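You operate a simulated robot arm through the tools that you are given. There is no shell and no other tool. Be economical: measure what you need, move in short steps, check, and stop when the job is done.

Carry out the task below with a simulated robot arm. There is one attempt and no reset: what you move stays moved.

## Task
Let the warm block cool, then mix its tube until the dark layer has gone.
Fine: heat off and the HOT lamp dark before you open; shut the lid again; leave the tube in the mixer's cup, mixer off. Set down upright: tube.

The check looks at the end state, three seconds after you hand in, the way a careful person would. Anything else that was tipped, shoved, dropped, spilled or broken makes it a failure. Lids that push on must go on centred and level and be pressed home; caps that screw on are set level and turned clockwise until they are tight.

## Robot
A 7-joint arm with a four-finger gripper on a trunk, on a base that drives. Base frame: it is fixed to the floor where the robot stands at the start and does not move with it; the origin is under the middle of the robot, x ahead of it, y to its left, z up. Readings come in mm, degrees, newtons and seconds.
Its first joint turns from -69.0 to 172.0 degrees. Places, roughly: mixer switch [800, 100, 900]; rubber cup of the mixer [800, 200, 1000]; tube [1500, 500, 1000]; warm block lid [500, 200, 1000]. Payload 3.67 kg.
Tool frame: the origin (TCP) lies between the finger pads and is the grasp point; the fingertips stand 28 mm ahead of it; z points along the fingers, y is the line along which they close. The gripper opens to 112 mm. The gripper's body begins 73 mm behind the TCP.
Orientation is told as [roll, pitch, yaw] about the base's x, y, z axes, in that order, counted from this pose: with the fingers straight down and closing along the base's y, the tool's x points along the base's -x, its y along +y and its z along -z.

## Interface
- The arm moves only by the tool drive_tool. Its argument "plan" is a list that holds one entry, the list of rows, each a list of 7 numbers: the shift along the tool's x, y, z in mm, then the turn, a rotation vector about the tool's x, y, z in degrees, then the finger opening in mm, from 0 to 112. In form: [[[dx, dy, dz, ax, ay, az, grip], ...]]. A call has 1 to 8 rows; each row shifts and turns the commanded pose from where the row before left it, along the tool's axes as they then stand. Rows are played at 5 a second. More than 50 mm and 8.6 degrees between two rows, or a gripper value outside its range, and nothing of the call is played. A pose out of reach is approached as far as the arm can. The call stops where the force on the tool passes 40 N (or 10 N more than at its start, if that is more) or the arm is blocked; 0.2 s more then pass. Each finger halts on what it meets, pressing with about 39 N; the grip force reading is that of the motor and also rises with nothing between the fingers. The clock runs only during rows and for 0.2 s after the last one: add rows that do not move to give the fingers time. The reply holds the time, the measured pose of the TCP, the force on the tool along the base axes, the opening and the grip force, in the units named above and with some noise, with the torque about the TCP (base axes, N m) and any sound that the robot's microphone picked up, and new pictures: "views" is both (left out), scene, wrist or none.
- Cameras (640 x 400 px; columns grow to the right, rows downward): "scene" is now at [136.1, 11.8, 1465.5]; the picture's right is [0.22, -0.98, -0.00], its down [-0.55, -0.12, -0.83] and it looks along [0.81, 0.18, -0.56] (base axes); focal length 268 px, centre (320, 200). "wrist" rides on the gripper at [60, -18, -104] in the tool frame; the picture's right is [0.29, 0.96, 0.00], its down [-0.80, 0.24, -0.55] and it looks along [-0.53, 0.16, 0.83] (tool axes); focal length 234 px, centre (320, 200).
- lift_body(by): slides the trunk up (or, below 0, down) by that many mm; the arm and the scene camera ride with it, the base frame stays. It gives what a move gives, with no picture.
- base_move(legs): drives the robot by 1 to 6 legs, each [ahead, turn to the left] in mm and degrees, along the robot's own axes; the way and the turn of a leg run together, so that a leg with both is an arc; at most 1500 mm and 180 degrees a leg. The arm and the cameras ride along, it lands a little off, and it stops where it bumps. It gives what a move gives, and a new picture of the scene camera.
- pan_tilt(pan, tilt): turns the head with the scene camera to pan (to the left, within 86 degrees either way) and tilt (down, from -29 to 69), counted from straight ahead of the robot. It gives what a move gives, and a new picture of the scene camera.
- locate(camera, pixels): there is no depth. For up to 12 entries [column, row, z] of the newest picture of that camera ("zoom" is the newest enlarged one), the place [x, y] in the base frame at which the ray of that pixel passes the height z, good to about 2 mm, but the place of the scene camera against the robot may be out by one fixed shift of up to 12 mm in any direction. No time passes.
- enlarge(camera, box): a new picture of the part [left, top, right, bottom] of that camera's present view, enlarged. No time passes.
- job_done(): hands the job in; it is judged then, once.

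Keep the steps short. Do not move on a guess: measure, check each grasp and each placing, and mend mistakes. In all there are 80 turns and 260 pictures (those below and enlarged ones count). Leave the gripper open and the arm clear of the work at the hand-in unless told otherwise, and finish with a single line.

The tools are called by a JSON object that holds its "fn" and its "kwargs". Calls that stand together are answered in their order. drive_tool: Moves the arm, as the interface text tells. Its arguments: {"type":"object","properties":{"plan":{"type":"array"},"views":{"type":"string","enum":["both","scene","wrist","none"]}},"required":["plan"]} The other tools are called the same way: lift_body (by) slides the trunk up or down; base_move (legs) drives the base; pan_tilt (pan, tilt) turns the head that bears the scene camera; locate (camera, pixels) gives the place at which the rays of pixels pass given heights; enlarge (camera, box) takes an enlarged picture of a part of a camera's view; job_done () hands the job in.

At the start:

```text
clock: 0.0
tcp_pos: [663.4, -41.0, 1333.7]
orientation: [0.0, 0.0, -0.1]
force: [-0.3, 1.1, 0.1]
ft_torque: [0.0, 0.0, 0.0]
finger_gap: 111.8
gripper_force: 0.0
trunk travel left (down, up): [-600.0, 240.0]
robot x, y, heading: [1.4, -1.6, 0.1]
head pan, tilt: [12.6, 34.1]
```

scene: 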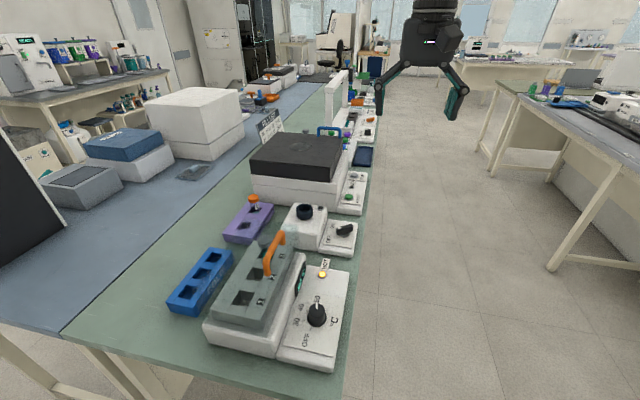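
wrist: 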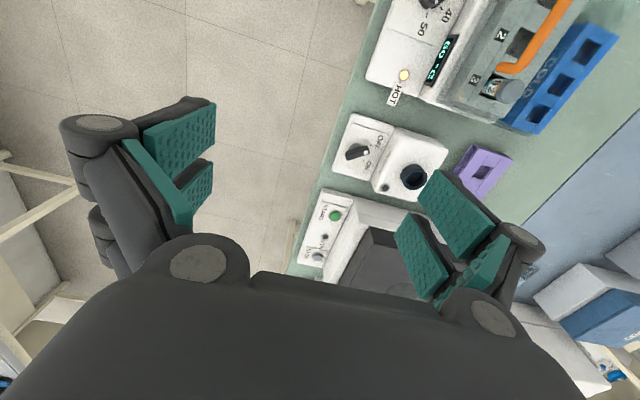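

I'll look closely at the warm block, the mixer and the purple holder first.

{"fn": "enlarge", "kwargs": {"camera": "scene", "box": [160, 220, 370, 375]}}

{"fn": "enlarge", "kwargs": {"camera": "scene", "box": [210, 120, 390, 260]}}

{"fn": "enlarge", "kwargs": {"camera": "wrist", "box": [330, 0, 630, 200]}}

{"fn": "enlarge", "kwargs": {"camera": "scene", "box": [220, 50, 400, 160]}}

```text
2.58 times, centred on (265, 298) of scene
```

zoom: 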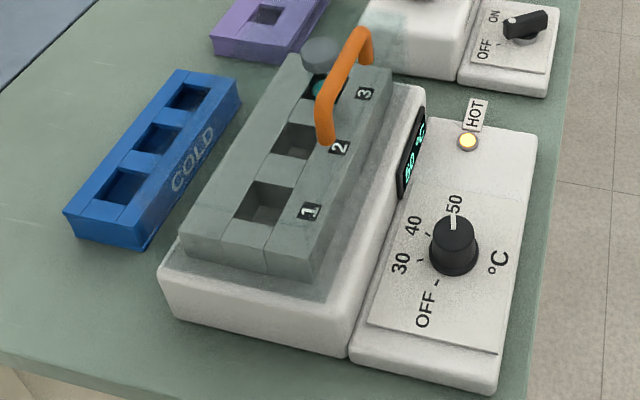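

```text
2.86 times, centred on (300, 190) of scene
```

zoom: 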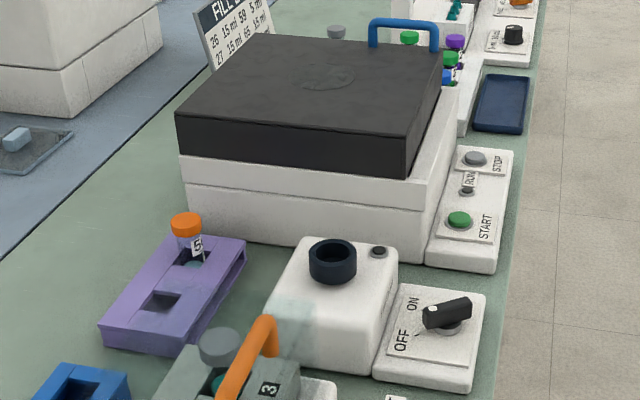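

```text
2.00 times, centred on (480, 100) of wrist
```

zoom: 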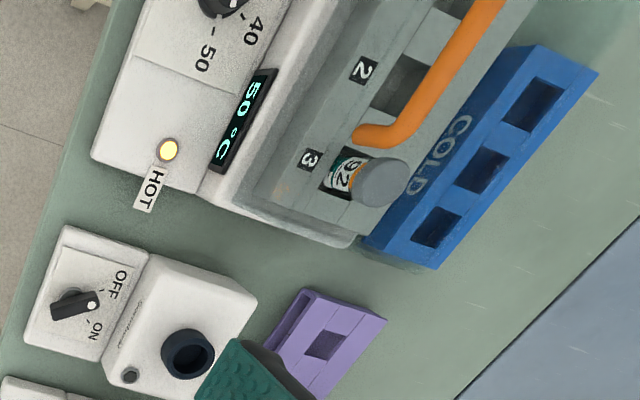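

```text
3.56 times, centred on (310, 105) of scene
```

zoom: 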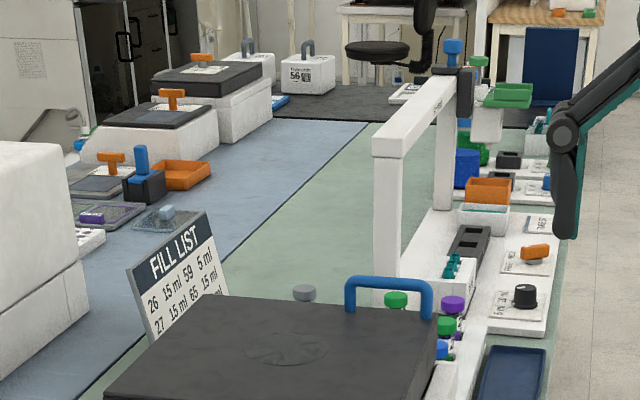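

I need positions: block, handle, knob, mixer cup, switch, the tubes with grey caps.

{"fn": "locate", "kwargs": {"camera": "scene", "pixels": [[317, 315, 930], [323, 274, 920], [275, 240, 1050], [265, 240, 1030], [304, 211, 990], [345, 230, 930], [253, 200, 1000], [305, 133, 1000], [305, 133, 1050], [345, 290, 900], [238, 300, 1000]]}}

{"fn": "enlarge", "kwargs": {"camera": "scene", "box": [285, 115, 375, 165]}}

{"fn": "enlarge", "kwargs": {"camera": "scene", "box": [225, 220, 305, 285]}}

```text
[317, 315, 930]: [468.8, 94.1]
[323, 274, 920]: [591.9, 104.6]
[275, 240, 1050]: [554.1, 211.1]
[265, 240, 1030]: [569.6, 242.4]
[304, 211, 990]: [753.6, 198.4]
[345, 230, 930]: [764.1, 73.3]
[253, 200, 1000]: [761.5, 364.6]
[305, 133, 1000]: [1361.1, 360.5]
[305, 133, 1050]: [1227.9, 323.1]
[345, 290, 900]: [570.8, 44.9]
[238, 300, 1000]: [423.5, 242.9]
```

```text
7.11 times, centred on (330, 140) of scene
```

zoom: 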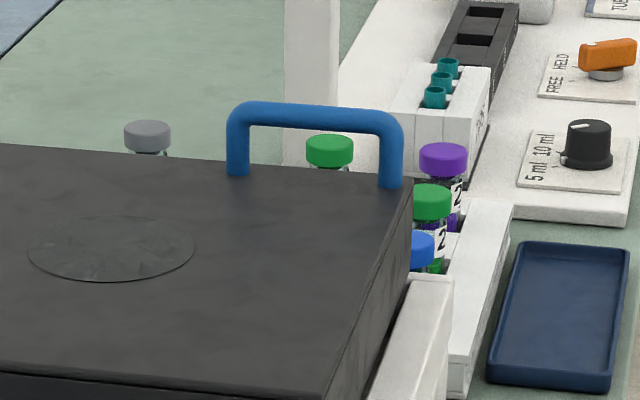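

```text
6.15 times, centred on (265, 252) of scene
```

zoom: 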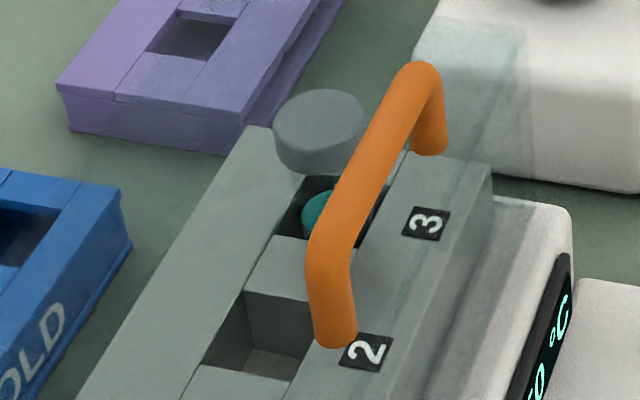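

The lamp is lit, display shows 50 °C, knob at 50. First task: heat off. I bring the tool above the knob at about (470, 94) for a close look.

{"fn": "drive_tool", "kwargs": {"plan": [[[24, 14, 20, 0, 0, 0, 112], [24, 14, 20, 0, 0, 0, 112], [24, 14, 20, 0, 0, 0, 112], [24, 14, 20, 0, 0, 0, 112], [24, 14, 20, 0, 0, 0, 112], [24, 14, 20, 0, 0, 0, 112], [24, 14, 20, 0, 0, 0, 112], [24, 37, 20, 0, 0, 0, 112]]], "views": "both"}}

```text
clock: 1.8
tcp_pos: [469.4, 98.1, 1172.7]
orientation: [-0.1, 0.0, 0.0]
force: [-0.7, 0.2, -0.4]
ft_torque: [-0.05, -0.01, 0.02]
finger_gap: 112.1
gripper_force: 0.0
trunk travel left (down, up): [-600.0, 240.0]
robot x, y, heading: [0.5, -5.8, -0.1]
head pan, tilt: [12.6, 34.1]
```

scene: 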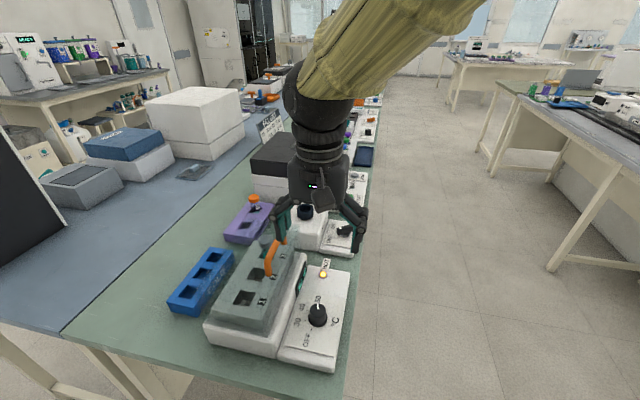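
wrist: 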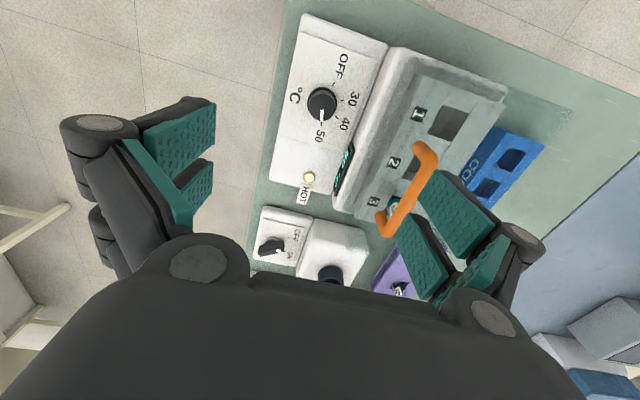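

Now measure the knob and other points from the wrist view to cross-check height.

{"fn": "enlarge", "kwargs": {"camera": "wrist", "box": [270, 10, 430, 110]}}

{"fn": "locate", "kwargs": {"camera": "wrist", "pixels": [[322, 103, 920], [322, 103, 950], [322, 103, 980], [309, 177, 920], [309, 177, 950], [425, 148, 1050], [383, 230, 1050], [425, 148, 1020]]}}

{"fn": "enlarge", "kwargs": {"camera": "scene", "box": [200, 230, 360, 370]}}

{"fn": "locate", "kwargs": {"camera": "scene", "pixels": [[318, 313, 920], [318, 313, 950], [318, 313, 980], [323, 274, 920], [323, 274, 950], [267, 273, 1050], [281, 235, 1050]]}}

```text
4.00 times, centred on (350, 60) of wrist
```

zoom: 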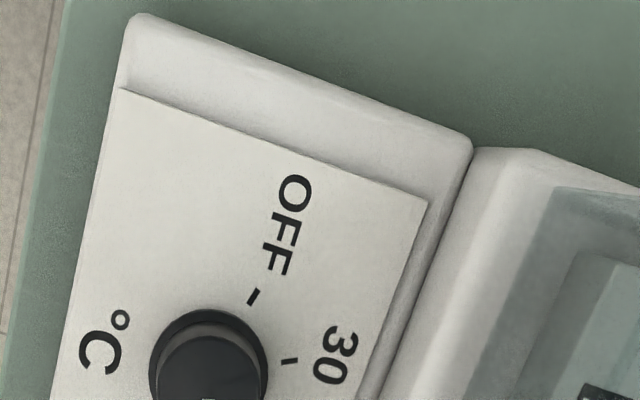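

```text
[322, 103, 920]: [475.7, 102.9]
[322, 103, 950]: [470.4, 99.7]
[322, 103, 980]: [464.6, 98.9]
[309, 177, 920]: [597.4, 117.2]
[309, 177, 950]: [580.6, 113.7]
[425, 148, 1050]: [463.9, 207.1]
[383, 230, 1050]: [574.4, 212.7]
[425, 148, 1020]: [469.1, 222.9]
```

```text
2.86 times, centred on (280, 300) of scene
```

zoom: 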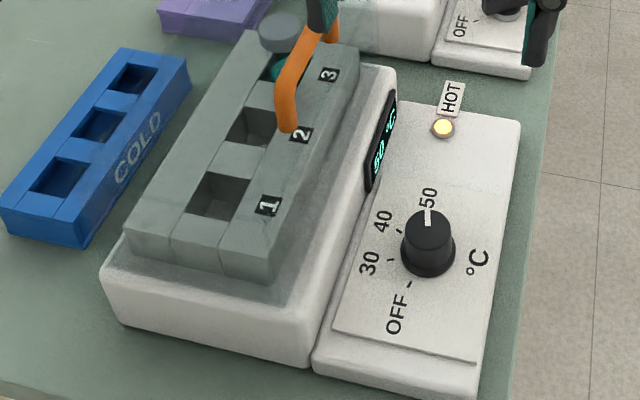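

```text
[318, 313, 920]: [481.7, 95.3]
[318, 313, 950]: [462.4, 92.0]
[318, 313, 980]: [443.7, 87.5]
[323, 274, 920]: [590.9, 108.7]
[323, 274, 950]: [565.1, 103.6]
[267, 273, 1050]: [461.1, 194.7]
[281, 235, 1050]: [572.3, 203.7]
```

Measure tick angles on the knob panel in the zoomed picture.

{"fn": "locate", "kwargs": {"camera": "zoom", "pixels": [[428, 260, 908], [410, 285, 908], [391, 260, 908], [400, 233, 908], [428, 212, 935], [428, 228, 935], [334, 330, 908], [473, 362, 908], [519, 125, 908]]}}

{"fn": "enlarge", "kwargs": {"camera": "wrist", "box": [280, 70, 376, 130]}}

```text
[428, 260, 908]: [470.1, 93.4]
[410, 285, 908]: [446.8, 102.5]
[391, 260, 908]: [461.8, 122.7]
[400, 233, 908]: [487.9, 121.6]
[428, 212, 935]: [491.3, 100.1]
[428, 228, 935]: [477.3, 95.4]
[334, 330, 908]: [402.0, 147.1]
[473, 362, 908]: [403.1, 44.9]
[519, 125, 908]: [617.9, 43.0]
```

```text
6.67 times, centred on (328, 100) of wrist
```

zoom: 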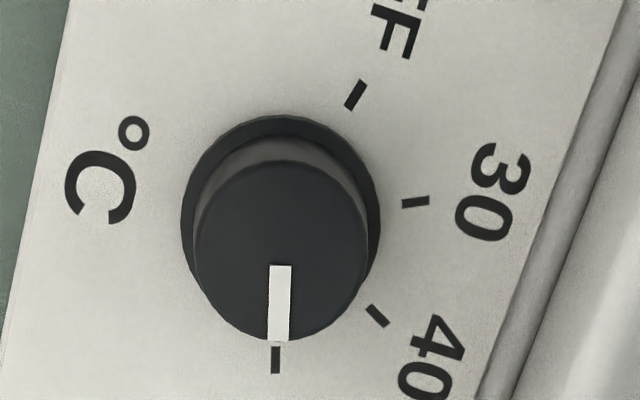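

{"fn": "locate", "kwargs": {"camera": "zoom", "pixels": [[280, 208, 908], [281, 248, 935], [281, 248, 930], [275, 360, 906], [377, 316, 906], [415, 202, 906], [356, 95, 906], [180, 210, 908], [380, 210, 908], [281, 165, 935], [281, 340, 935]]}}

```text
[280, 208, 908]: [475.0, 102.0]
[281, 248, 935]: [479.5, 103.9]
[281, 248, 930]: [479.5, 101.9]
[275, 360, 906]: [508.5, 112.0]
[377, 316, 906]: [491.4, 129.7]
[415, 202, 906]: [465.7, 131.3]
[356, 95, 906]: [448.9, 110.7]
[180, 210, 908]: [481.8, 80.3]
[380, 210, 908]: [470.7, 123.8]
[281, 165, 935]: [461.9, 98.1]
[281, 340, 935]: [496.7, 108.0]
```

Knob centre ≈ (477, 102), ticks about 48° apart; from 50 to OFF is ~147° counter-clockwise. I pre-turn the tool to yaw −67° while lowering above the knob, fingers to 75 mm.

{"fn": "drive_tool", "kwargs": {"plan": [[[-7.6, 4.4, 10, 0, 0, 8.4, 80], [0, 0, 20, 0, 0, 8.4, 80], [0, 0, 20, 0, 0, 8.4, 80], [0, 0, 20, 0, 0, 8.4, 80], [0, 0, 20, 0, 0, 8.4, 80], [0, 0, 20, 0, 0, 8.4, 80], [0, 0, 20, 0, 0, 8.4, 80], [0, 0, 20, 0, 0, 8.4, 80]]]}}

```text
clock: 3.6
tcp_pos: [476.5, 98.9, 1026.3]
orientation: [-0.9, 4.7, -68.2]
force: [-0.5, -0.2, 1.1]
ft_torque: [0.05, -0.05, -0.03]
finger_gap: 80.0
gripper_force: 0.1
trunk travel left (down, up): [-600.0, 240.0]
robot x, y, heading: [-2.5, -3.3, -0.1]
head pan, tilt: [12.6, 34.1]
```

scene: 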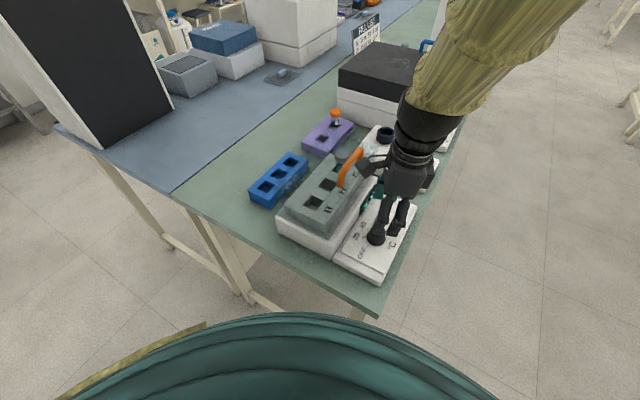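
wrist: 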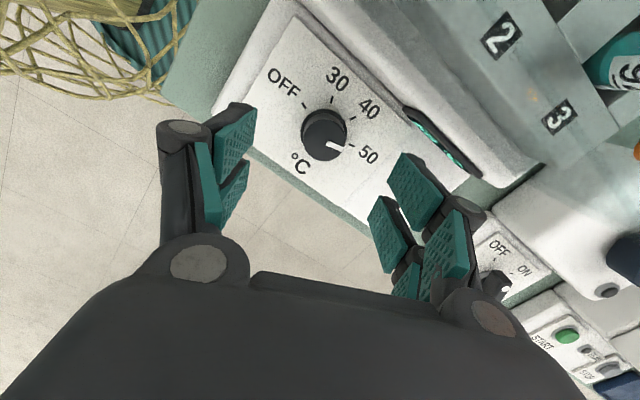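

The pose lags with a 4.7° pitch; I hold still a moment and re-read.

{"fn": "drive_tool", "kwargs": {"plan": [[[0, 0, 0, 0, 0, 0, 80], [0, 0, 0, 0, 0, 0, 80], [0, 0, 0, 0, 0, 0, 80]]], "views": "both"}}

```text
clock: 4.4
tcp_pos: [477.1, 99.5, 1026.2]
orientation: [-0.8, 4.6, -68.3]
force: [-1.0, -0.7, 0.1]
ft_torque: [0.03, -0.02, 0.01]
finger_gap: 79.9
gripper_force: 0.1
trunk travel left (down, up): [-600.0, 240.0]
robot x, y, heading: [0.7, -0.9, 0.3]
head pan, tilt: [12.6, 34.1]
```

scene: 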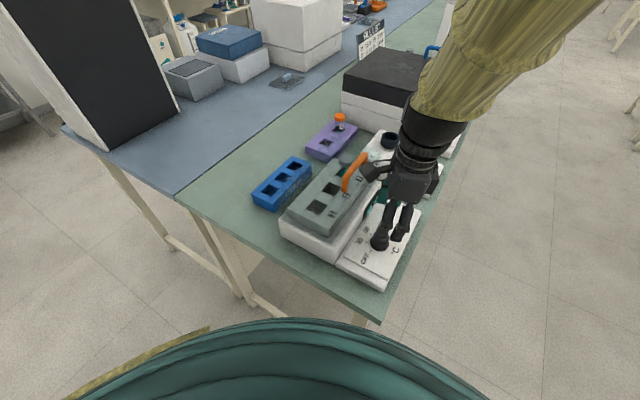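
wrist: 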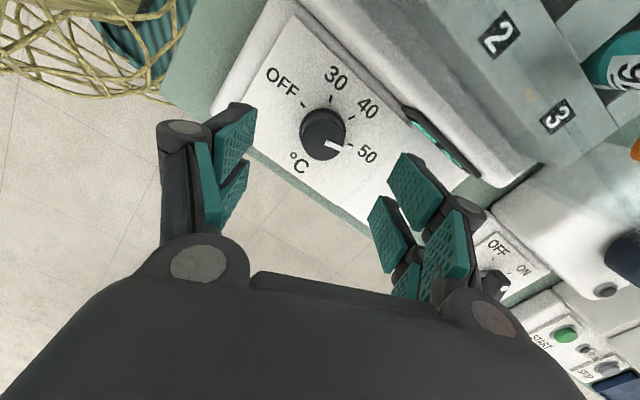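

Pitch error persists, so yaw −67° runs against a limit here. I turn back to about yaw −17° and check.

{"fn": "drive_tool", "kwargs": {"plan": [[[0, 0, 0, 0, 0, -8.4, 80], [0, 0, 0, 0, 0, -8.4, 80], [0, 0, 0, 0, 0, -8.4, 80], [0, 0, 0, 0, 0, -8.4, 80], [0, 0, 0, 0, 0, -8.4, 80], [0, 0, 0, 0, 0, -8.4, 80], [0, 0, 0, 0, 0, 0, 80]]]}}

```text
clock: 6.0
tcp_pos: [477.8, 98.8, 1021.6]
orientation: [-0.1, 0.0, -16.6]
force: [-0.3, 0.1, 0.8]
ft_torque: [0.01, -0.02, 0.01]
finger_gap: 80.2
gripper_force: 0.1
trunk travel left (down, up): [-600.0, 240.0]
robot x, y, heading: [2.4, 2.1, 0.4]
head pan, tilt: [12.6, 34.1]
```

scene: 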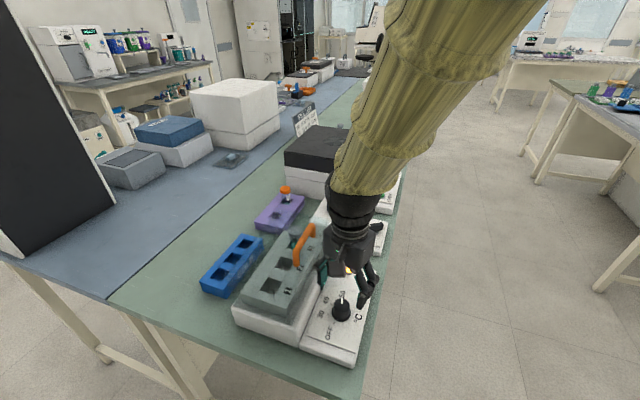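
wrist: 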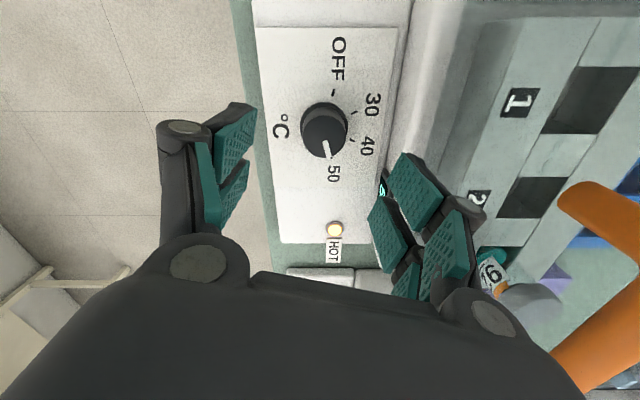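

{"fn": "enlarge", "kwargs": {"camera": "wrist", "box": [260, 80, 388, 160]}}

{"fn": "locate", "kwargs": {"camera": "wrist", "pixels": [[325, 123, 908], [322, 137, 930], [322, 137, 940], [322, 137, 950]]}}

```text
5.00 times, centred on (324, 120) of wrist
```

zoom: 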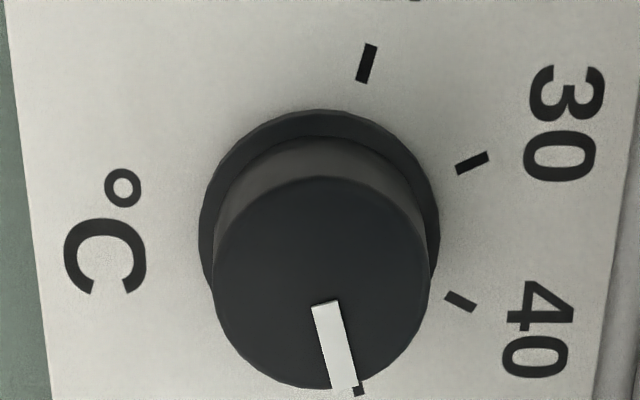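

```text
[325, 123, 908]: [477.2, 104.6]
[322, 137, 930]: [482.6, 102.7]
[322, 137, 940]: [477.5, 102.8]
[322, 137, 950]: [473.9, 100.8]
```

Knob top centre ≈ (477.5, 103, ~940). I lower to TCP ≈ 948 (tips ≈ 920) and look.

{"fn": "drive_tool", "kwargs": {"plan": [[[1.1, 3.8, 20, 0, 0, 0, 80], [0, 0, 20, 0, 0, 0, 80], [0, 0, 20, 0, 0, 0, 80], [0, 0, 13, 0, 0, 0, 80], [0, 0, 0, 0, 0, 0, 80]]]}}

```text
clock: 7.4
tcp_pos: [486.0, 107.1, 976.6]
orientation: [3.7, -0.1, -17.6]
force: [-1.1, 0.4, 0.4]
ft_torque: [-0.01, 0.02, -0.01]
finger_gap: 79.9
gripper_force: 0.0
trunk travel left (down, up): [-600.0, 240.0]
robot x, y, heading: [0.1, 3.2, 0.1]
head pan, tilt: [12.6, 34.1]
stopped in row 5: the arm was blocked; the commanded pose is now the measured one
```

scene: 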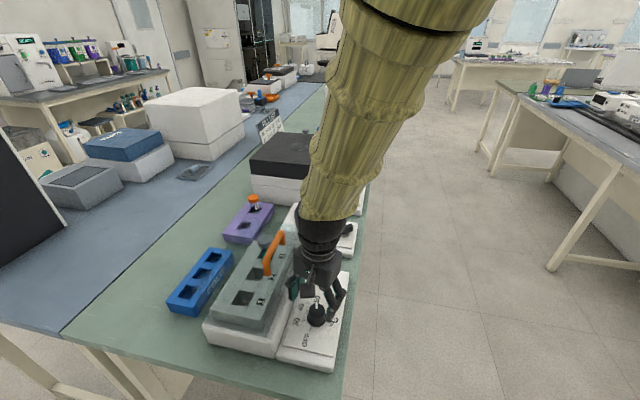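
wrist: 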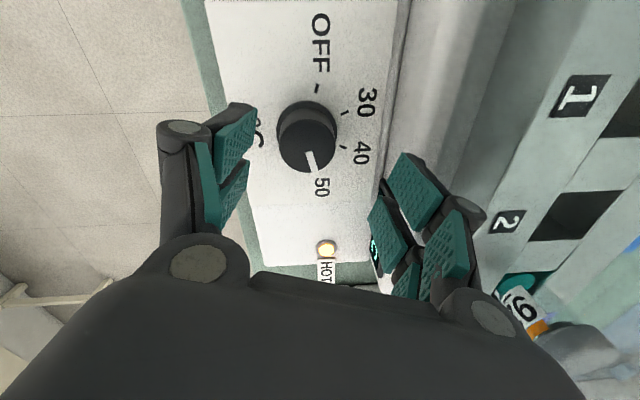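

No contact force, so the arm is blocked by its own folded posture: I'm standing too close. I raise the tool and back the base off 180 mm.

{"fn": "drive_tool", "kwargs": {"plan": [[[0, 0, -40, 0, 0, 0, 80], [0, 0, -40, 0, 0, 0, 80], [0, 0, -40, 0, 0, 0, 80], [0, 0, -40, 0, 0, 0, 80]]], "views": "none"}}

{"fn": "base_move", "kwargs": {"legs": [[-180, 0]]}}

```text
clock: 8.4
tcp_pos: [480.4, 97.8, 1135.4]
orientation: [3.5, -0.4, -17.5]
force: [-0.5, -0.3, 0.0]
ft_torque: [0.08, 0.01, 0.0]
finger_gap: 79.8
gripper_force: 0.0
trunk travel left (down, up): [-600.0, 240.0]
robot x, y, heading: [-1.9, 0.8, 0.2]
head pan, tilt: [12.6, 34.1]
```

```text
clock: 9.9
tcp_pos: [299.1, 99.0, 1136.2]
orientation: [3.3, -0.3, -17.7]
force: [0.3, 0.0, 0.0]
ft_torque: [-0.02, -0.06, -0.03]
finger_gap: 80.0
gripper_force: 0.0
trunk travel left (down, up): [-600.0, 240.0]
robot x, y, heading: [-177.7, 1.0, -0.1]
head pan, tilt: [12.6, 34.1]
```

scene: 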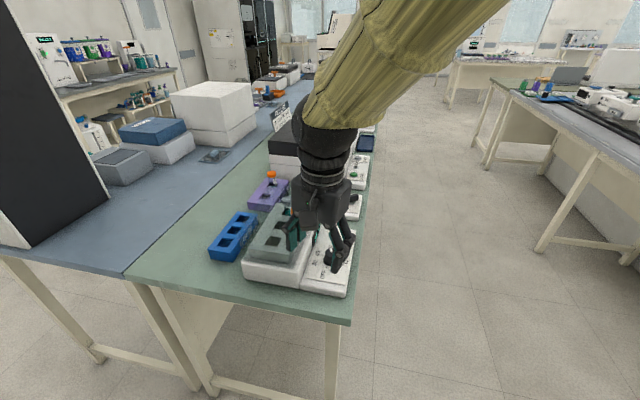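

Now move forward over the knob again, correcting the roll, and start pre-turning.

{"fn": "drive_tool", "kwargs": {"plan": [[[0, 0, 0, 3.4, 0, 0, 80], [-42.1, 14.5, 0, 0, 0, 0, 80], [-42.1, 14.5, 0, 0, 0, 0, 80], [-42.1, 14.5, 0, 0, 0, 0, 80], [-42.1, 14.5, 0, 0, 0, 0, 80], [0, 0, 20, 0, 0, 8.4, 80], [0, 0, 20, 0, 0, 8.4, 80], [0, 0, 20, 0, 0, 8.4, 80]]], "views": "none"}}

{"fn": "drive_tool", "kwargs": {"plan": [[[0, 0, 10, 0, 0, 8.4, 80], [0, 0, 10, 0, 0, 8.4, 80], [0, 0, 10, 0, 0, 8.4, 80], [0, 0, 10, 0, 0, 0, 80], [0, 0, 0, 0, 0, 0, 80]]]}}

```text
clock: 11.9
tcp_pos: [486.8, 95.1, 1111.2]
orientation: [3.9, 1.7, -44.2]
force: [-0.4, 0.4, 0.5]
ft_torque: [0.02, 0.07, 0.0]
finger_gap: 79.8
gripper_force: 0.1
trunk travel left (down, up): [-600.0, 240.0]
robot x, y, heading: [-177.1, -2.6, -0.3]
head pan, tilt: [12.6, 34.1]
stopped in row 8: the arm was blocked; the commanded pose is now the measured one
```

```text
clock: 13.3
tcp_pos: [499.6, 83.0, 1117.3]
orientation: [5.9, 8.4, -71.0]
force: [-0.5, -0.7, 0.3]
ft_torque: [0.01, -0.04, -0.04]
finger_gap: 79.9
gripper_force: 0.1
trunk travel left (down, up): [-600.0, 240.0]
robot x, y, heading: [-179.3, 0.5, -0.0]
head pan, tilt: [12.6, 34.1]
stopped in row 5: the arm was blocked; the commanded pose is now the measured one
```

scene: 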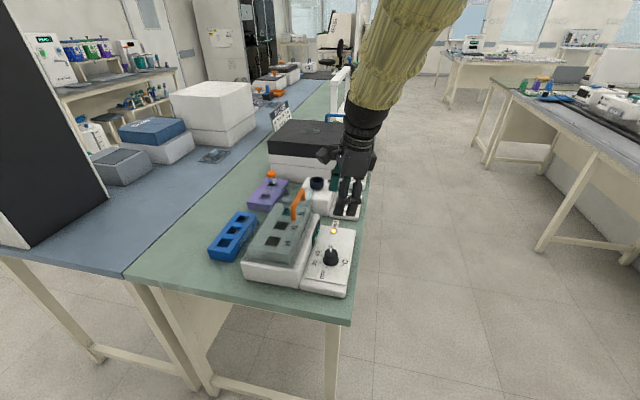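
wrist: 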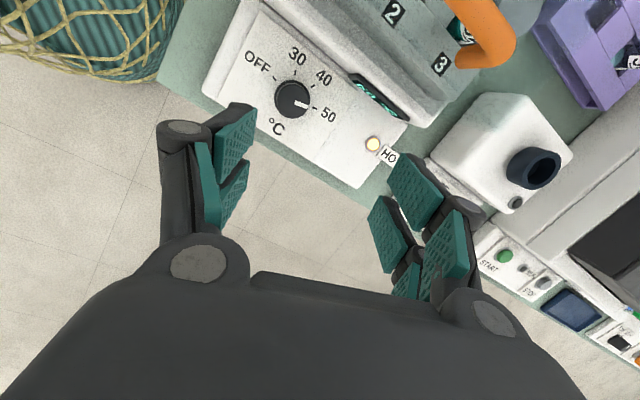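

Negative yaw is a limit in this posture. I level the tool and turn toward positive yaw instead.

{"fn": "drive_tool", "kwargs": {"plan": [[[0, 0, 0, 5.9, 0, -5, 80], [0, 0, 0, 0, -8.4, 0, 80], [0, 0, 0, 0, 0, -8.4, 80], [0, 0, 0, 0, 0, -8.4, 80], [0, 0, 0, 0, 0, -8.4, 80], [0, 0, 0, 0, 0, -8.4, 80], [0, 0, 0, 0, 0, -8.4, 80], [0, 0, 0, 0, 0, -8.4, 80]]], "views": "none"}}

{"fn": "drive_tool", "kwargs": {"plan": [[[0, 0, 0, 0, 0, -8.4, 80], [0, 0, 0, 0, 0, -8.4, 80], [0, 0, 0, 0, 0, -8.4, 80], [0, 0, 0, 0, 0, 0, 80]]]}}

```text
clock: 15.1
tcp_pos: [497.7, 84.1, 1116.3]
orientation: [0.1, -0.8, -15.3]
force: [-0.9, -0.1, 0.5]
ft_torque: [0.02, 0.0, -0.01]
finger_gap: 80.0
gripper_force: 0.1
trunk travel left (down, up): [-600.0, 240.0]
robot x, y, heading: [-178.5, -0.9, 0.1]
head pan, tilt: [12.6, 34.1]
```

```text
clock: 16.1
tcp_pos: [498.6, 85.3, 1115.3]
orientation: [-0.4, -0.7, 9.7]
force: [0.5, -0.5, 0.0]
ft_torque: [-0.05, -0.02, 0.03]
finger_gap: 80.1
gripper_force: 0.1
trunk travel left (down, up): [-600.0, 240.0]
robot x, y, heading: [-176.0, 1.8, -0.2]
head pan, tilt: [12.6, 34.1]
```

scene: 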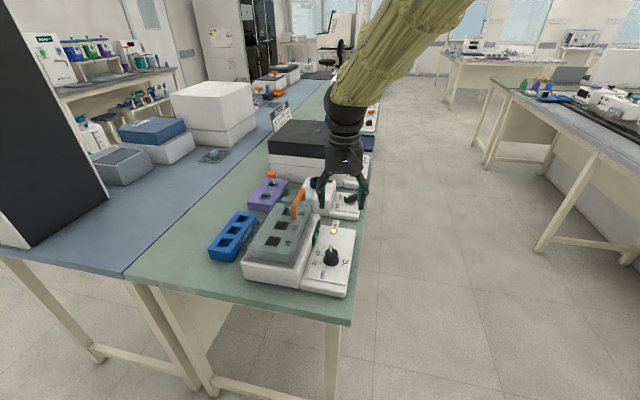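
wrist: 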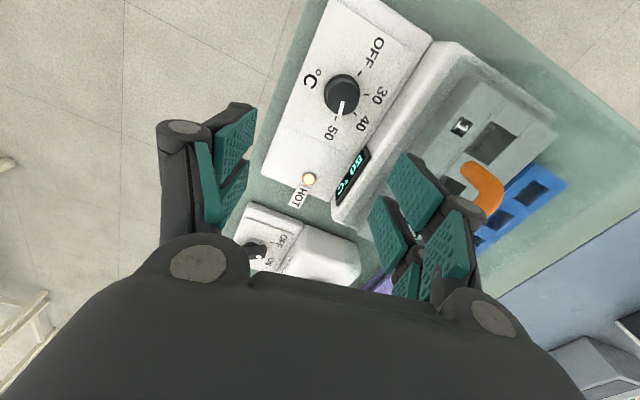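

Good here at yaw 10°. Shift over the knob, fingers 60 mm, lower partway.

{"fn": "drive_tool", "kwargs": {"plan": [[[17.8, 20.8, 0, 0, 0, 0, 62], [0, 0, 30, 0, 0, 0, 62], [0, 0, 30, 0, 0, 0, 62], [0, 0, 30, 0, 0, 0, 62], [0, 0, 30, 0, 0, 0, 62], [0, 0, 15, 0, 0, 0, 62], [0, 0, 0, 0, 0, 0, 62]]]}}

```text
clock: 17.7
tcp_pos: [485.5, 95.4, 989.5]
orientation: [0.7, -1.4, 8.9]
force: [0.4, 0.0, 0.1]
ft_torque: [-0.04, 0.03, 0.02]
finger_gap: 62.0
gripper_force: 0.1
trunk travel left (down, up): [-600.0, 240.0]
robot x, y, heading: [-180.6, 1.4, -0.2]
head pan, tilt: [12.6, 34.1]
```

scene: 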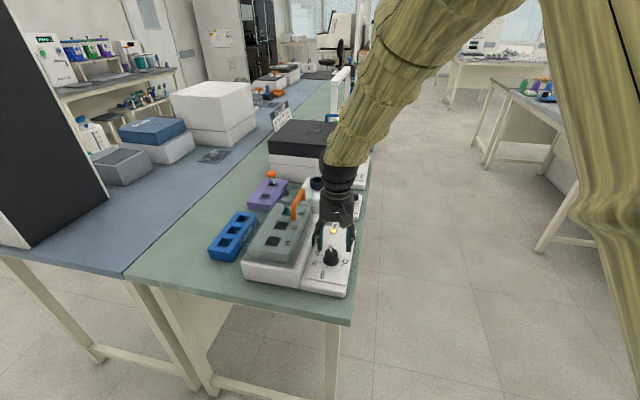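
wrist: 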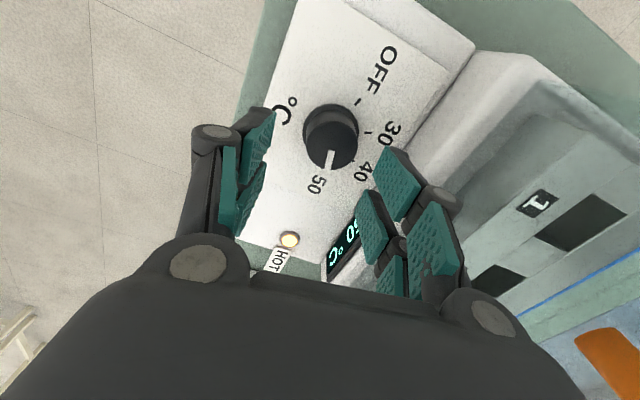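

Arm is folding awkwardly at this height (off by 8 mm); it was accurate at 1170. I raise the tool and lower the trunk by 250 mm.

{"fn": "drive_tool", "kwargs": {"plan": [[[0, 0, -45, 0, 0, 0, 62], [0, 0, -45, 0, 0, 0, 62], [0, 0, -45, 0, 0, 0, 62], [0, 0, -45, 0, 0, 0, 62], [0, 0, -45, 0, 0, 0, 62], [0, 0, -45, 0, 0, 0, 62], [0, 0, 0, 0, 0, 0, 62]]], "views": "none"}}

{"fn": "lift_body", "kwargs": {"by": -250}}

{"fn": "drive_tool", "kwargs": {"plan": [[[0, 0, 0, 0, 0, 0, 62]]]}}

```text
clock: 19.3
tcp_pos: [479.5, 103.7, 1251.6]
orientation: [-0.3, -0.8, 9.7]
force: [1.0, 0.3, -0.3]
ft_torque: [0.0, 0.03, 0.0]
finger_gap: 62.2
gripper_force: 0.0
trunk travel left (down, up): [-600.0, 240.0]
robot x, y, heading: [-178.7, -1.4, -0.1]
head pan, tilt: [12.6, 34.1]
```

```text
clock: 21.9
tcp_pos: [476.9, 104.2, 1001.5]
orientation: [-0.3, -0.8, 9.7]
force: [-0.6, -0.2, -0.6]
ft_torque: [0.01, -0.02, -0.01]
finger_gap: 62.1
gripper_force: 0.1
trunk travel left (down, up): [-350.0, 490.0]
robot x, y, heading: [-175.6, 1.1, -0.5]
head pan, tilt: [12.6, 34.1]
```

```text
clock: 22.3
tcp_pos: [478.3, 104.0, 1002.0]
orientation: [-0.4, -0.8, 9.8]
force: [0.4, -0.7, 0.1]
ft_torque: [-0.01, 0.01, -0.02]
finger_gap: 61.9
gripper_force: 0.1
trunk travel left (down, up): [-350.0, 490.0]
robot x, y, heading: [-179.5, 0.0, -0.1]
head pan, tilt: [12.6, 34.1]
```

scene: 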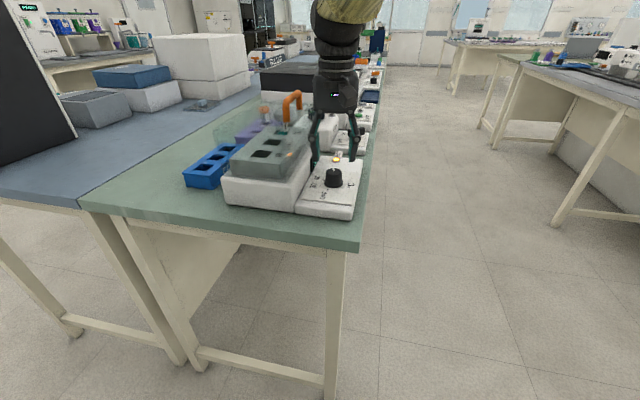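
wrist: 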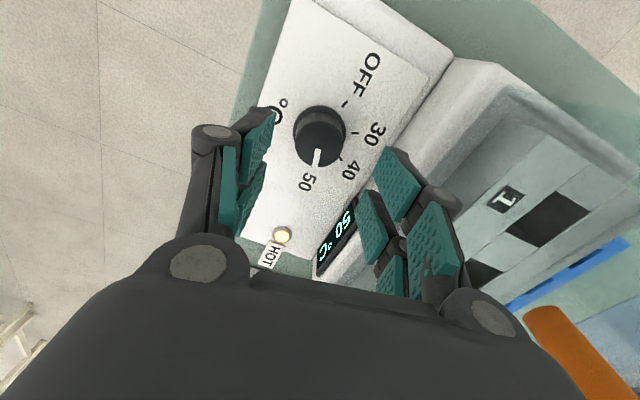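

Now the pose is accurate. I pre-turn to yaw ≈ −40° while lowering slightly.

{"fn": "drive_tool", "kwargs": {"plan": [[[0, 0, 5, 0, 0, 8.4, 62], [0, 0, 5, 0, 0, 8.4, 62], [0, 0, 5, 0, 0, 8.4, 62], [0, 0, 5, 0, 0, 8.4, 62], [0, 0, 5, 0, 0, 8.4, 62], [0, 0, 5, 0, 0, 8.4, 62], [0, 0, 5, 0, 0, 8.4, 62], [0, 0, 0, 0, 0, 0, 62]]]}}

```text
clock: 24.3
tcp_pos: [488.9, 83.9, 988.6]
orientation: [3.2, 3.4, -50.5]
force: [-1.2, 0.4, 0.4]
ft_torque: [0.03, 0.02, 0.01]
finger_gap: 62.1
gripper_force: 0.1
trunk travel left (down, up): [-350.0, 490.0]
robot x, y, heading: [-178.1, 4.1, 0.0]
head pan, tilt: [12.6, 34.1]
stopped in row 8: the arm was blocked; the commanded pose is now the measured one
```

scene: 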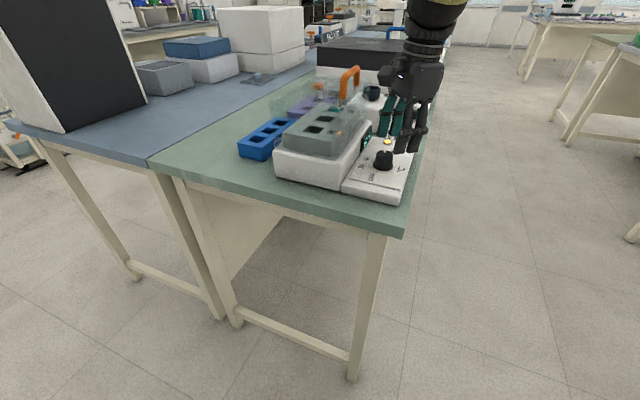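
wrist: 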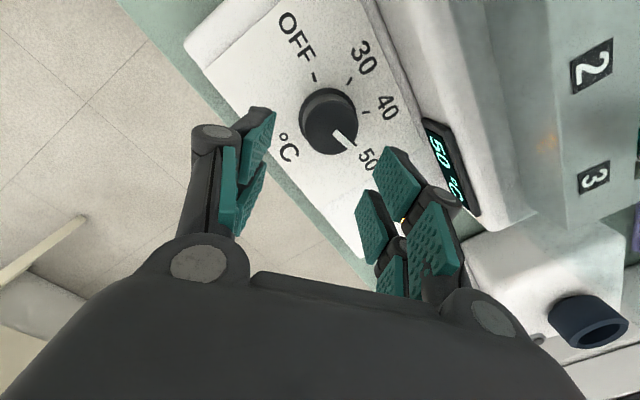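

Limit again; use yaw ≥ 0 only. Level and return to yaw ≈ 0.

{"fn": "drive_tool", "kwargs": {"plan": [[[0, 0, -10, 3.2, 0, 0, 62], [0, 0, 0, 0, -3.4, 0, 62], [0, 0, 0, 0, 0, -8.4, 62], [0, 0, 0, 0, 0, -8.4, 62], [0, 0, 0, 0, 0, -8.4, 62], [0, 0, 0, 0, 0, -8.4, 62], [0, 0, 0, 0, 0, -8.4, 62], [0, 0, 0, 0, 0, -8.4, 62]]], "views": "none"}}

{"fn": "drive_tool", "kwargs": {"plan": [[[0, 0, 0, 0, 0, 0, 62], [0, 0, 0, 0, 0, 0, 62]]], "views": "none"}}

```text
clock: 26.1
tcp_pos: [487.3, 84.9, 996.5]
orientation: [-0.1, 0.1, 0.1]
force: [0.3, 0.1, 0.3]
ft_torque: [0.0, -0.01, 0.0]
finger_gap: 62.1
gripper_force: 0.1
trunk travel left (down, up): [-350.0, 490.0]
robot x, y, heading: [-179.6, 1.2, 0.2]
head pan, tilt: [12.6, 34.1]
```

```text
clock: 26.7
tcp_pos: [488.0, 84.7, 996.5]
orientation: [-0.3, 0.1, -0.1]
force: [0.4, -0.4, 0.0]
ft_torque: [0.0, 0.0, 0.03]
finger_gap: 62.4
gripper_force: 0.1
trunk travel left (down, up): [-350.0, 490.0]
robot x, y, heading: [-183.1, -2.6, -0.1]
head pan, tilt: [12.6, 34.1]
```

Level. Shift over the knob and lower to TCP ≈ 948.

{"fn": "drive_tool", "kwargs": {"plan": [[[10.2, 18.2, 0, 0, 0, 0, 62], [0, 0, 16, 0, 0, 0, 62], [0, 0, 16, 0, 0, 0, 62], [0, 0, 16, 0, 0, 0, 62], [0, 0, 0, 0, 0, 0, 62]]]}}

```text
clock: 27.9
tcp_pos: [477.1, 101.9, 948.2]
orientation: [-0.1, 0.2, -0.1]
force: [-0.5, -0.2, -0.5]
ft_torque: [-0.02, 0.01, -0.03]
finger_gap: 62.1
gripper_force: 0.0
trunk travel left (down, up): [-350.0, 490.0]
robot x, y, heading: [-181.1, -4.1, -0.1]
head pan, tilt: [12.6, 34.1]
```

scene: 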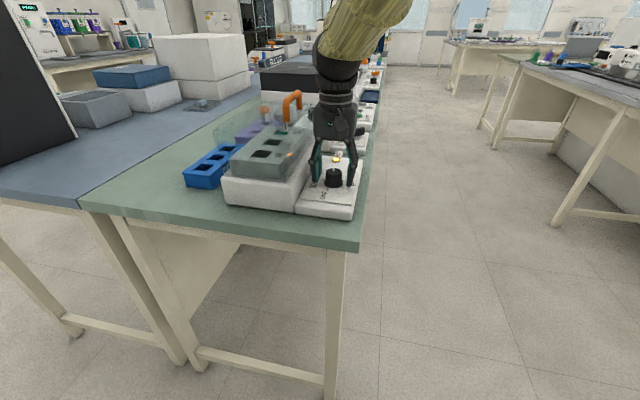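
wrist: 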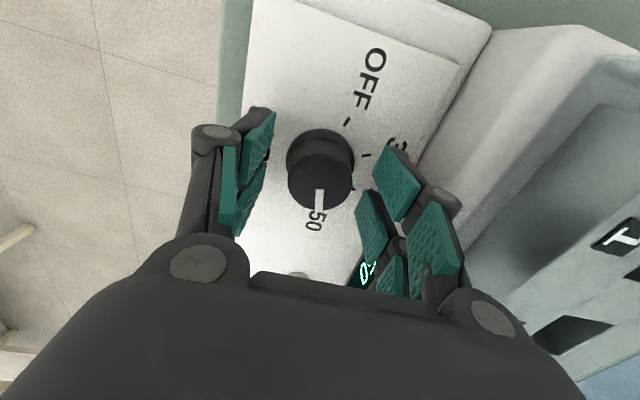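

{"fn": "enlarge", "kwargs": {"camera": "scene", "box": [290, 120, 386, 220]}}

```text
4.00 times, centred on (338, 170) of scene
```

zoom: 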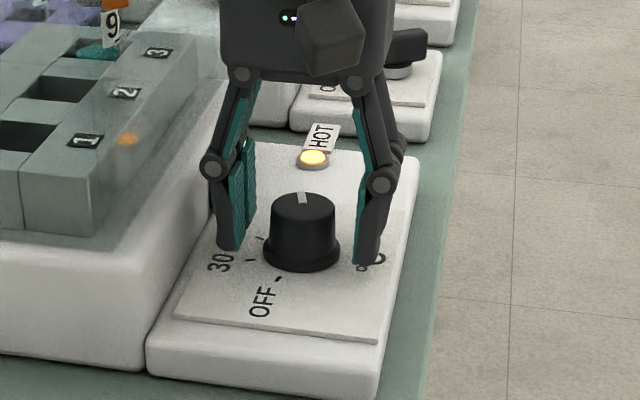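

Knob sits between the finger pads, tips just above the panel. Close on it.

{"fn": "drive_tool", "kwargs": {"plan": [[[0, 0, 0, 0, 0, 0, 45], [0, 0, 0, 0, 0, 0, 30], [0, 0, 0, 0, 0, 0, 30], [0, 0, 0, 0, 0, 0, 30]]], "views": "none"}}

{"fn": "drive_tool", "kwargs": {"plan": [[[0, 0, 0, 0, 0, -8, 25], [0, 0, 0, 0, 0, -8, 25], [0, 0, 0, 0, 0, -8, 25], [0, 0, 0, 0, 0, -8, 25], [0, 0, 0, 0, 0, -8, 25], [0, 0, 0, 0, 0, -8, 25], [0, 0, 0, 0, 0, -2, 25], [0, 0, 0, 0, 0, 0, 25]]]}}

```text
clock: 28.9
tcp_pos: [478.4, 103.6, 947.1]
orientation: [-0.2, 0.2, 0.0]
force: [-0.7, 2.9, -0.4]
ft_torque: [0.07, -0.07, -0.01]
finger_gap: 35.5
gripper_force: 44.5
trunk travel left (down, up): [-350.0, 490.0]
robot x, y, heading: [-179.4, 1.1, -0.2]
head pan, tilt: [12.6, 34.1]
```

```text
clock: 30.7
tcp_pos: [478.5, 102.8, 947.4]
orientation: [0.0, 0.2, 50.0]
force: [1.9, 2.0, -9.1]
ft_torque: [0.58, -0.29, 0.01]
finger_gap: 35.3
gripper_force: 44.3
trunk travel left (down, up): [-350.0, 490.0]
robot x, y, heading: [-179.7, 3.2, -0.1]
head pan, tilt: [12.6, 34.1]
```

scene: 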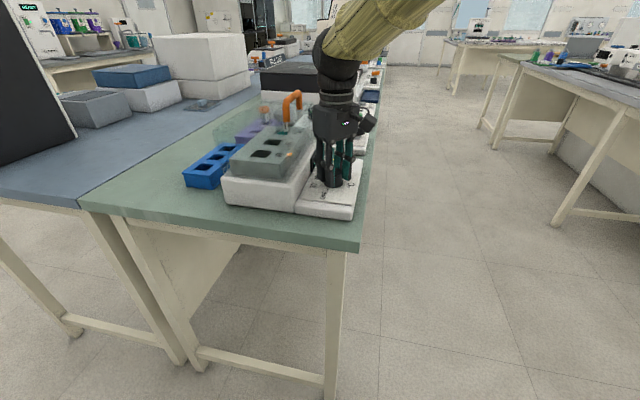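
wrist: 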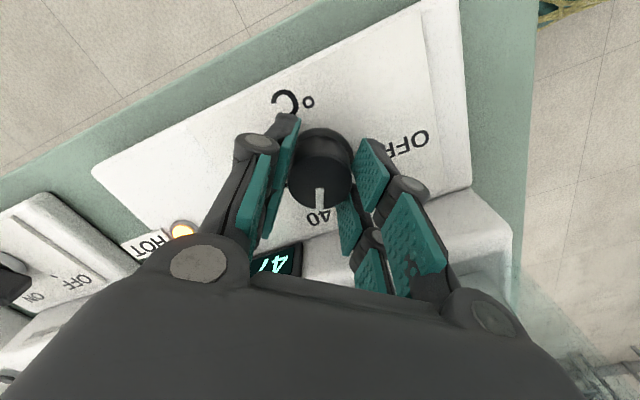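

Knob turned to 40, display falling (47). Continue ~98° in two calls.

{"fn": "drive_tool", "kwargs": {"plan": [[[0, 0, 0, 0, 0, -8.2, 25], [0, 0, 0, 0, 0, -8.2, 25], [0, 0, 0, 0, 0, -8.2, 25], [0, 0, 0, 0, 0, -8.2, 25], [0, 0, 0, 0, 0, -8.2, 25], [0, 0, 0, 0, 0, -8.2, 25], [0, 0, 0, 0, 0, 0, 25]]], "views": "none"}}

{"fn": "drive_tool", "kwargs": {"plan": [[[0, 0, 0, 0, 0, -8, 25], [0, 0, 0, 0, 0, -8, 25], [0, 0, 0, 0, 0, -8, 25], [0, 0, 0, 0, 0, -8, 25], [0, 0, 0, 0, 0, -8, 25], [0, 0, 0, 0, 0, -8, 25], [0, 0, 0, 0, 0, 0, 25]]]}}

```text
clock: 32.3
tcp_pos: [478.2, 102.8, 948.1]
orientation: [0.1, 0.2, 99.1]
force: [14.3, 1.7, -11.1]
ft_torque: [-0.04, -0.45, -0.03]
finger_gap: 35.2
gripper_force: 45.1
trunk travel left (down, up): [-350.0, 490.0]
robot x, y, heading: [-177.7, -0.7, -0.1]
head pan, tilt: [12.6, 34.1]
```

```text
clock: 33.9
tcp_pos: [479.2, 102.2, 947.6]
orientation: [0.2, -0.1, 147.2]
force: [28.6, 7.3, 1.5]
ft_torque: [0.18, -0.96, 0.03]
finger_gap: 35.1
gripper_force: 45.2
trunk travel left (down, up): [-350.0, 490.0]
robot x, y, heading: [-178.1, 0.7, -0.3]
head pan, tilt: [12.6, 34.1]
```

scene: 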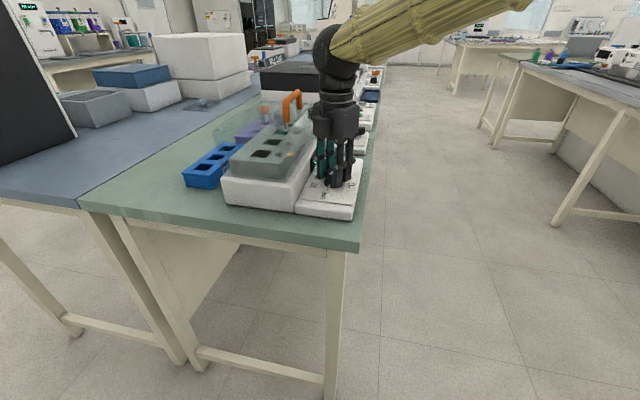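
wrist: 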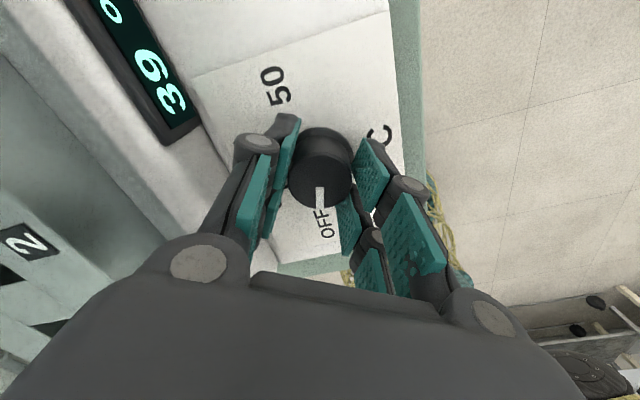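

Pointer stands at OFF; display 39 and falling. Open and look before lifting.

{"fn": "drive_tool", "kwargs": {"plan": [[[0, 0, 0, 0, 0, 0, 62], [0, 0, 0, 0, 0, 0, 62], [0, 0, -30, 0, 0, 0, 62], [0, 0, -40, 0, 0, 0, 62], [0, 0, -40, 0, 0, 0, 62], [0, 0, 0, 0, 0, 0, 62]]]}}

{"fn": "enlarge", "kwargs": {"camera": "wrist", "box": [180, 0, 440, 160]}}

```text
clock: 35.3
tcp_pos: [475.8, 103.9, 1055.3]
orientation: [0.1, 0.0, 147.2]
force: [-1.1, -0.9, -0.4]
ft_torque: [-0.01, -0.04, 0.01]
finger_gap: 62.2
gripper_force: 0.0
trunk travel left (down, up): [-350.0, 490.0]
robot x, y, heading: [-178.7, 1.4, 0.1]
head pan, tilt: [12.6, 34.1]
```

scene: 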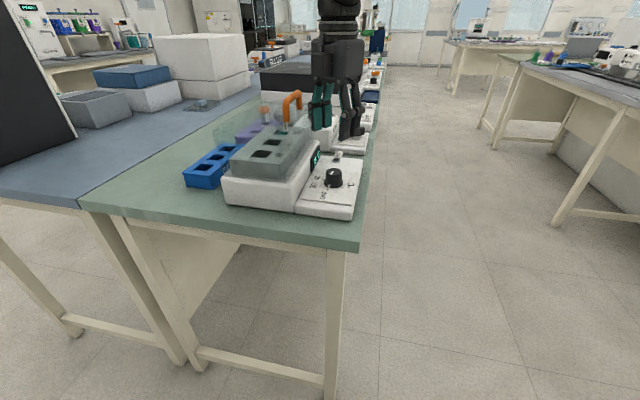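
wrist: 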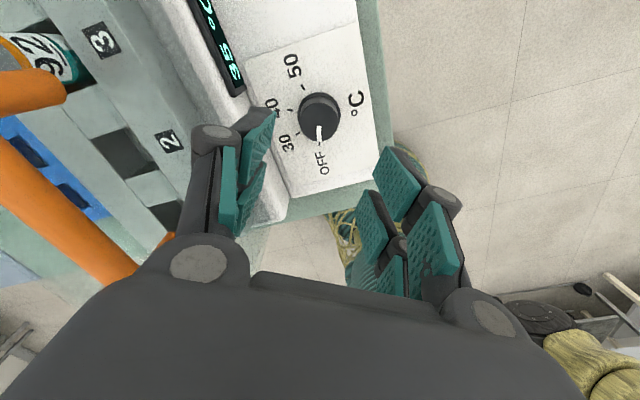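

```text
2.46 times, centred on (310, 80) of wrist
```

zoom: 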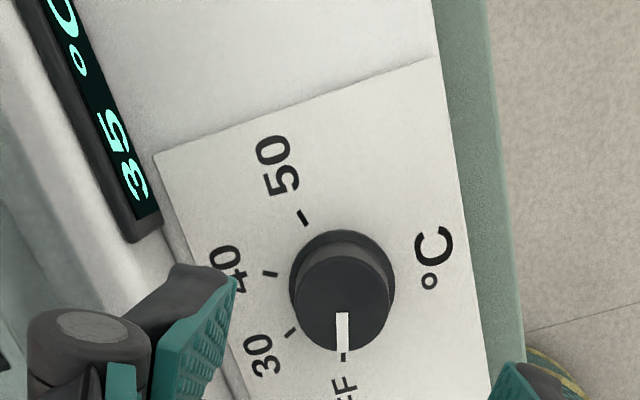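

Heat is OFF. Now look closely at the lid and lamp.

{"fn": "enlarge", "kwargs": {"camera": "scene", "box": [180, 80, 380, 225]}}

{"fn": "enlarge", "kwargs": {"camera": "scene", "box": [250, 85, 330, 145]}}

```text
2.76 times, centred on (280, 152) of scene
```

zoom: 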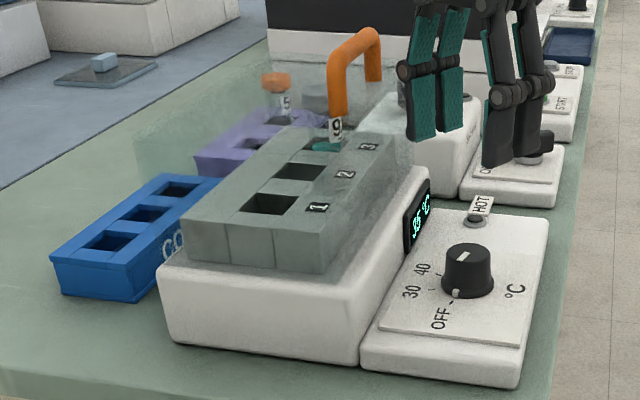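

```text
6.67 times, centred on (290, 115) of scene
```

zoom: 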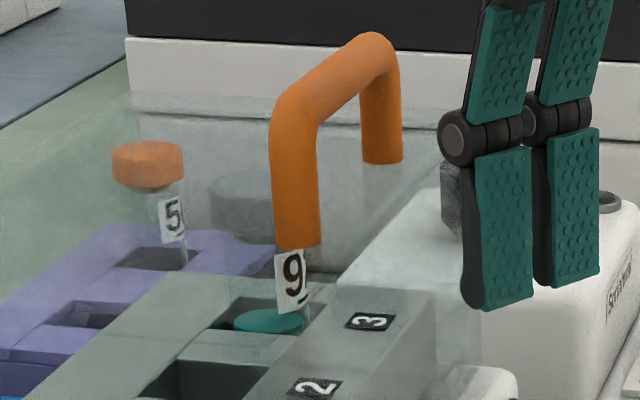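

HOT lamp is dark, 35 °C and falling. I turn to yaw 90° and rise, so that the wrist camera looks at the block's lid.

{"fn": "drive_tool", "kwargs": {"plan": [[[0, 0, -20, 0, 0, 8.17, 112], [0, 0, -20, 0, 0, 8.17, 112], [0, 0, -20, 0, 0, 8.17, 112], [0, 0, -20, 0, 0, 8.17, 112], [0, 0, -20, 0, 0, 8.17, 112], [0, 0, -20, 0, 0, 8.17, 112], [0, 0, -20, 0, 0, 8.17, 112], [30, -30, 0, 0, 0, 0, 112]]]}}

```text
clock: 37.1
tcp_pos: [507.9, 73.3, 1196.5]
orientation: [0.1, 0.1, 89.8]
force: [0.1, -0.5, -0.6]
ft_torque: [0.04, 0.05, 0.01]
finger_gap: 112.1
gripper_force: 0.0
trunk travel left (down, up): [-350.0, 490.0]
robot x, y, heading: [-177.2, -1.9, -0.0]
head pan, tilt: [12.6, 34.1]
```

scene: 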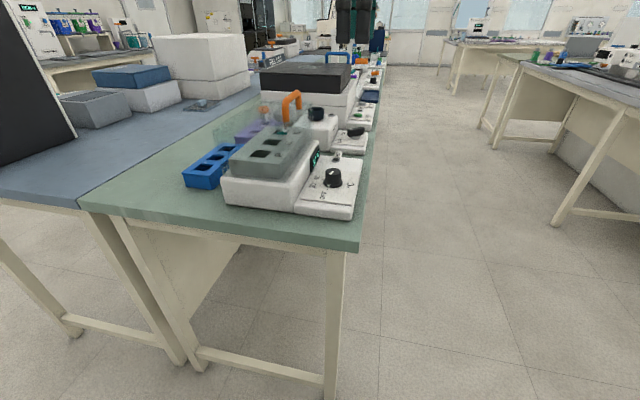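
wrist: 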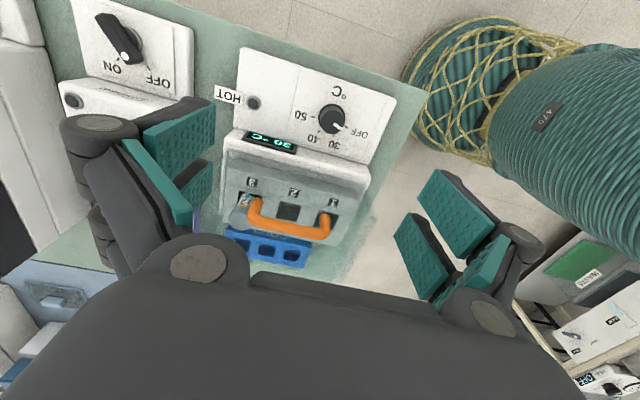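

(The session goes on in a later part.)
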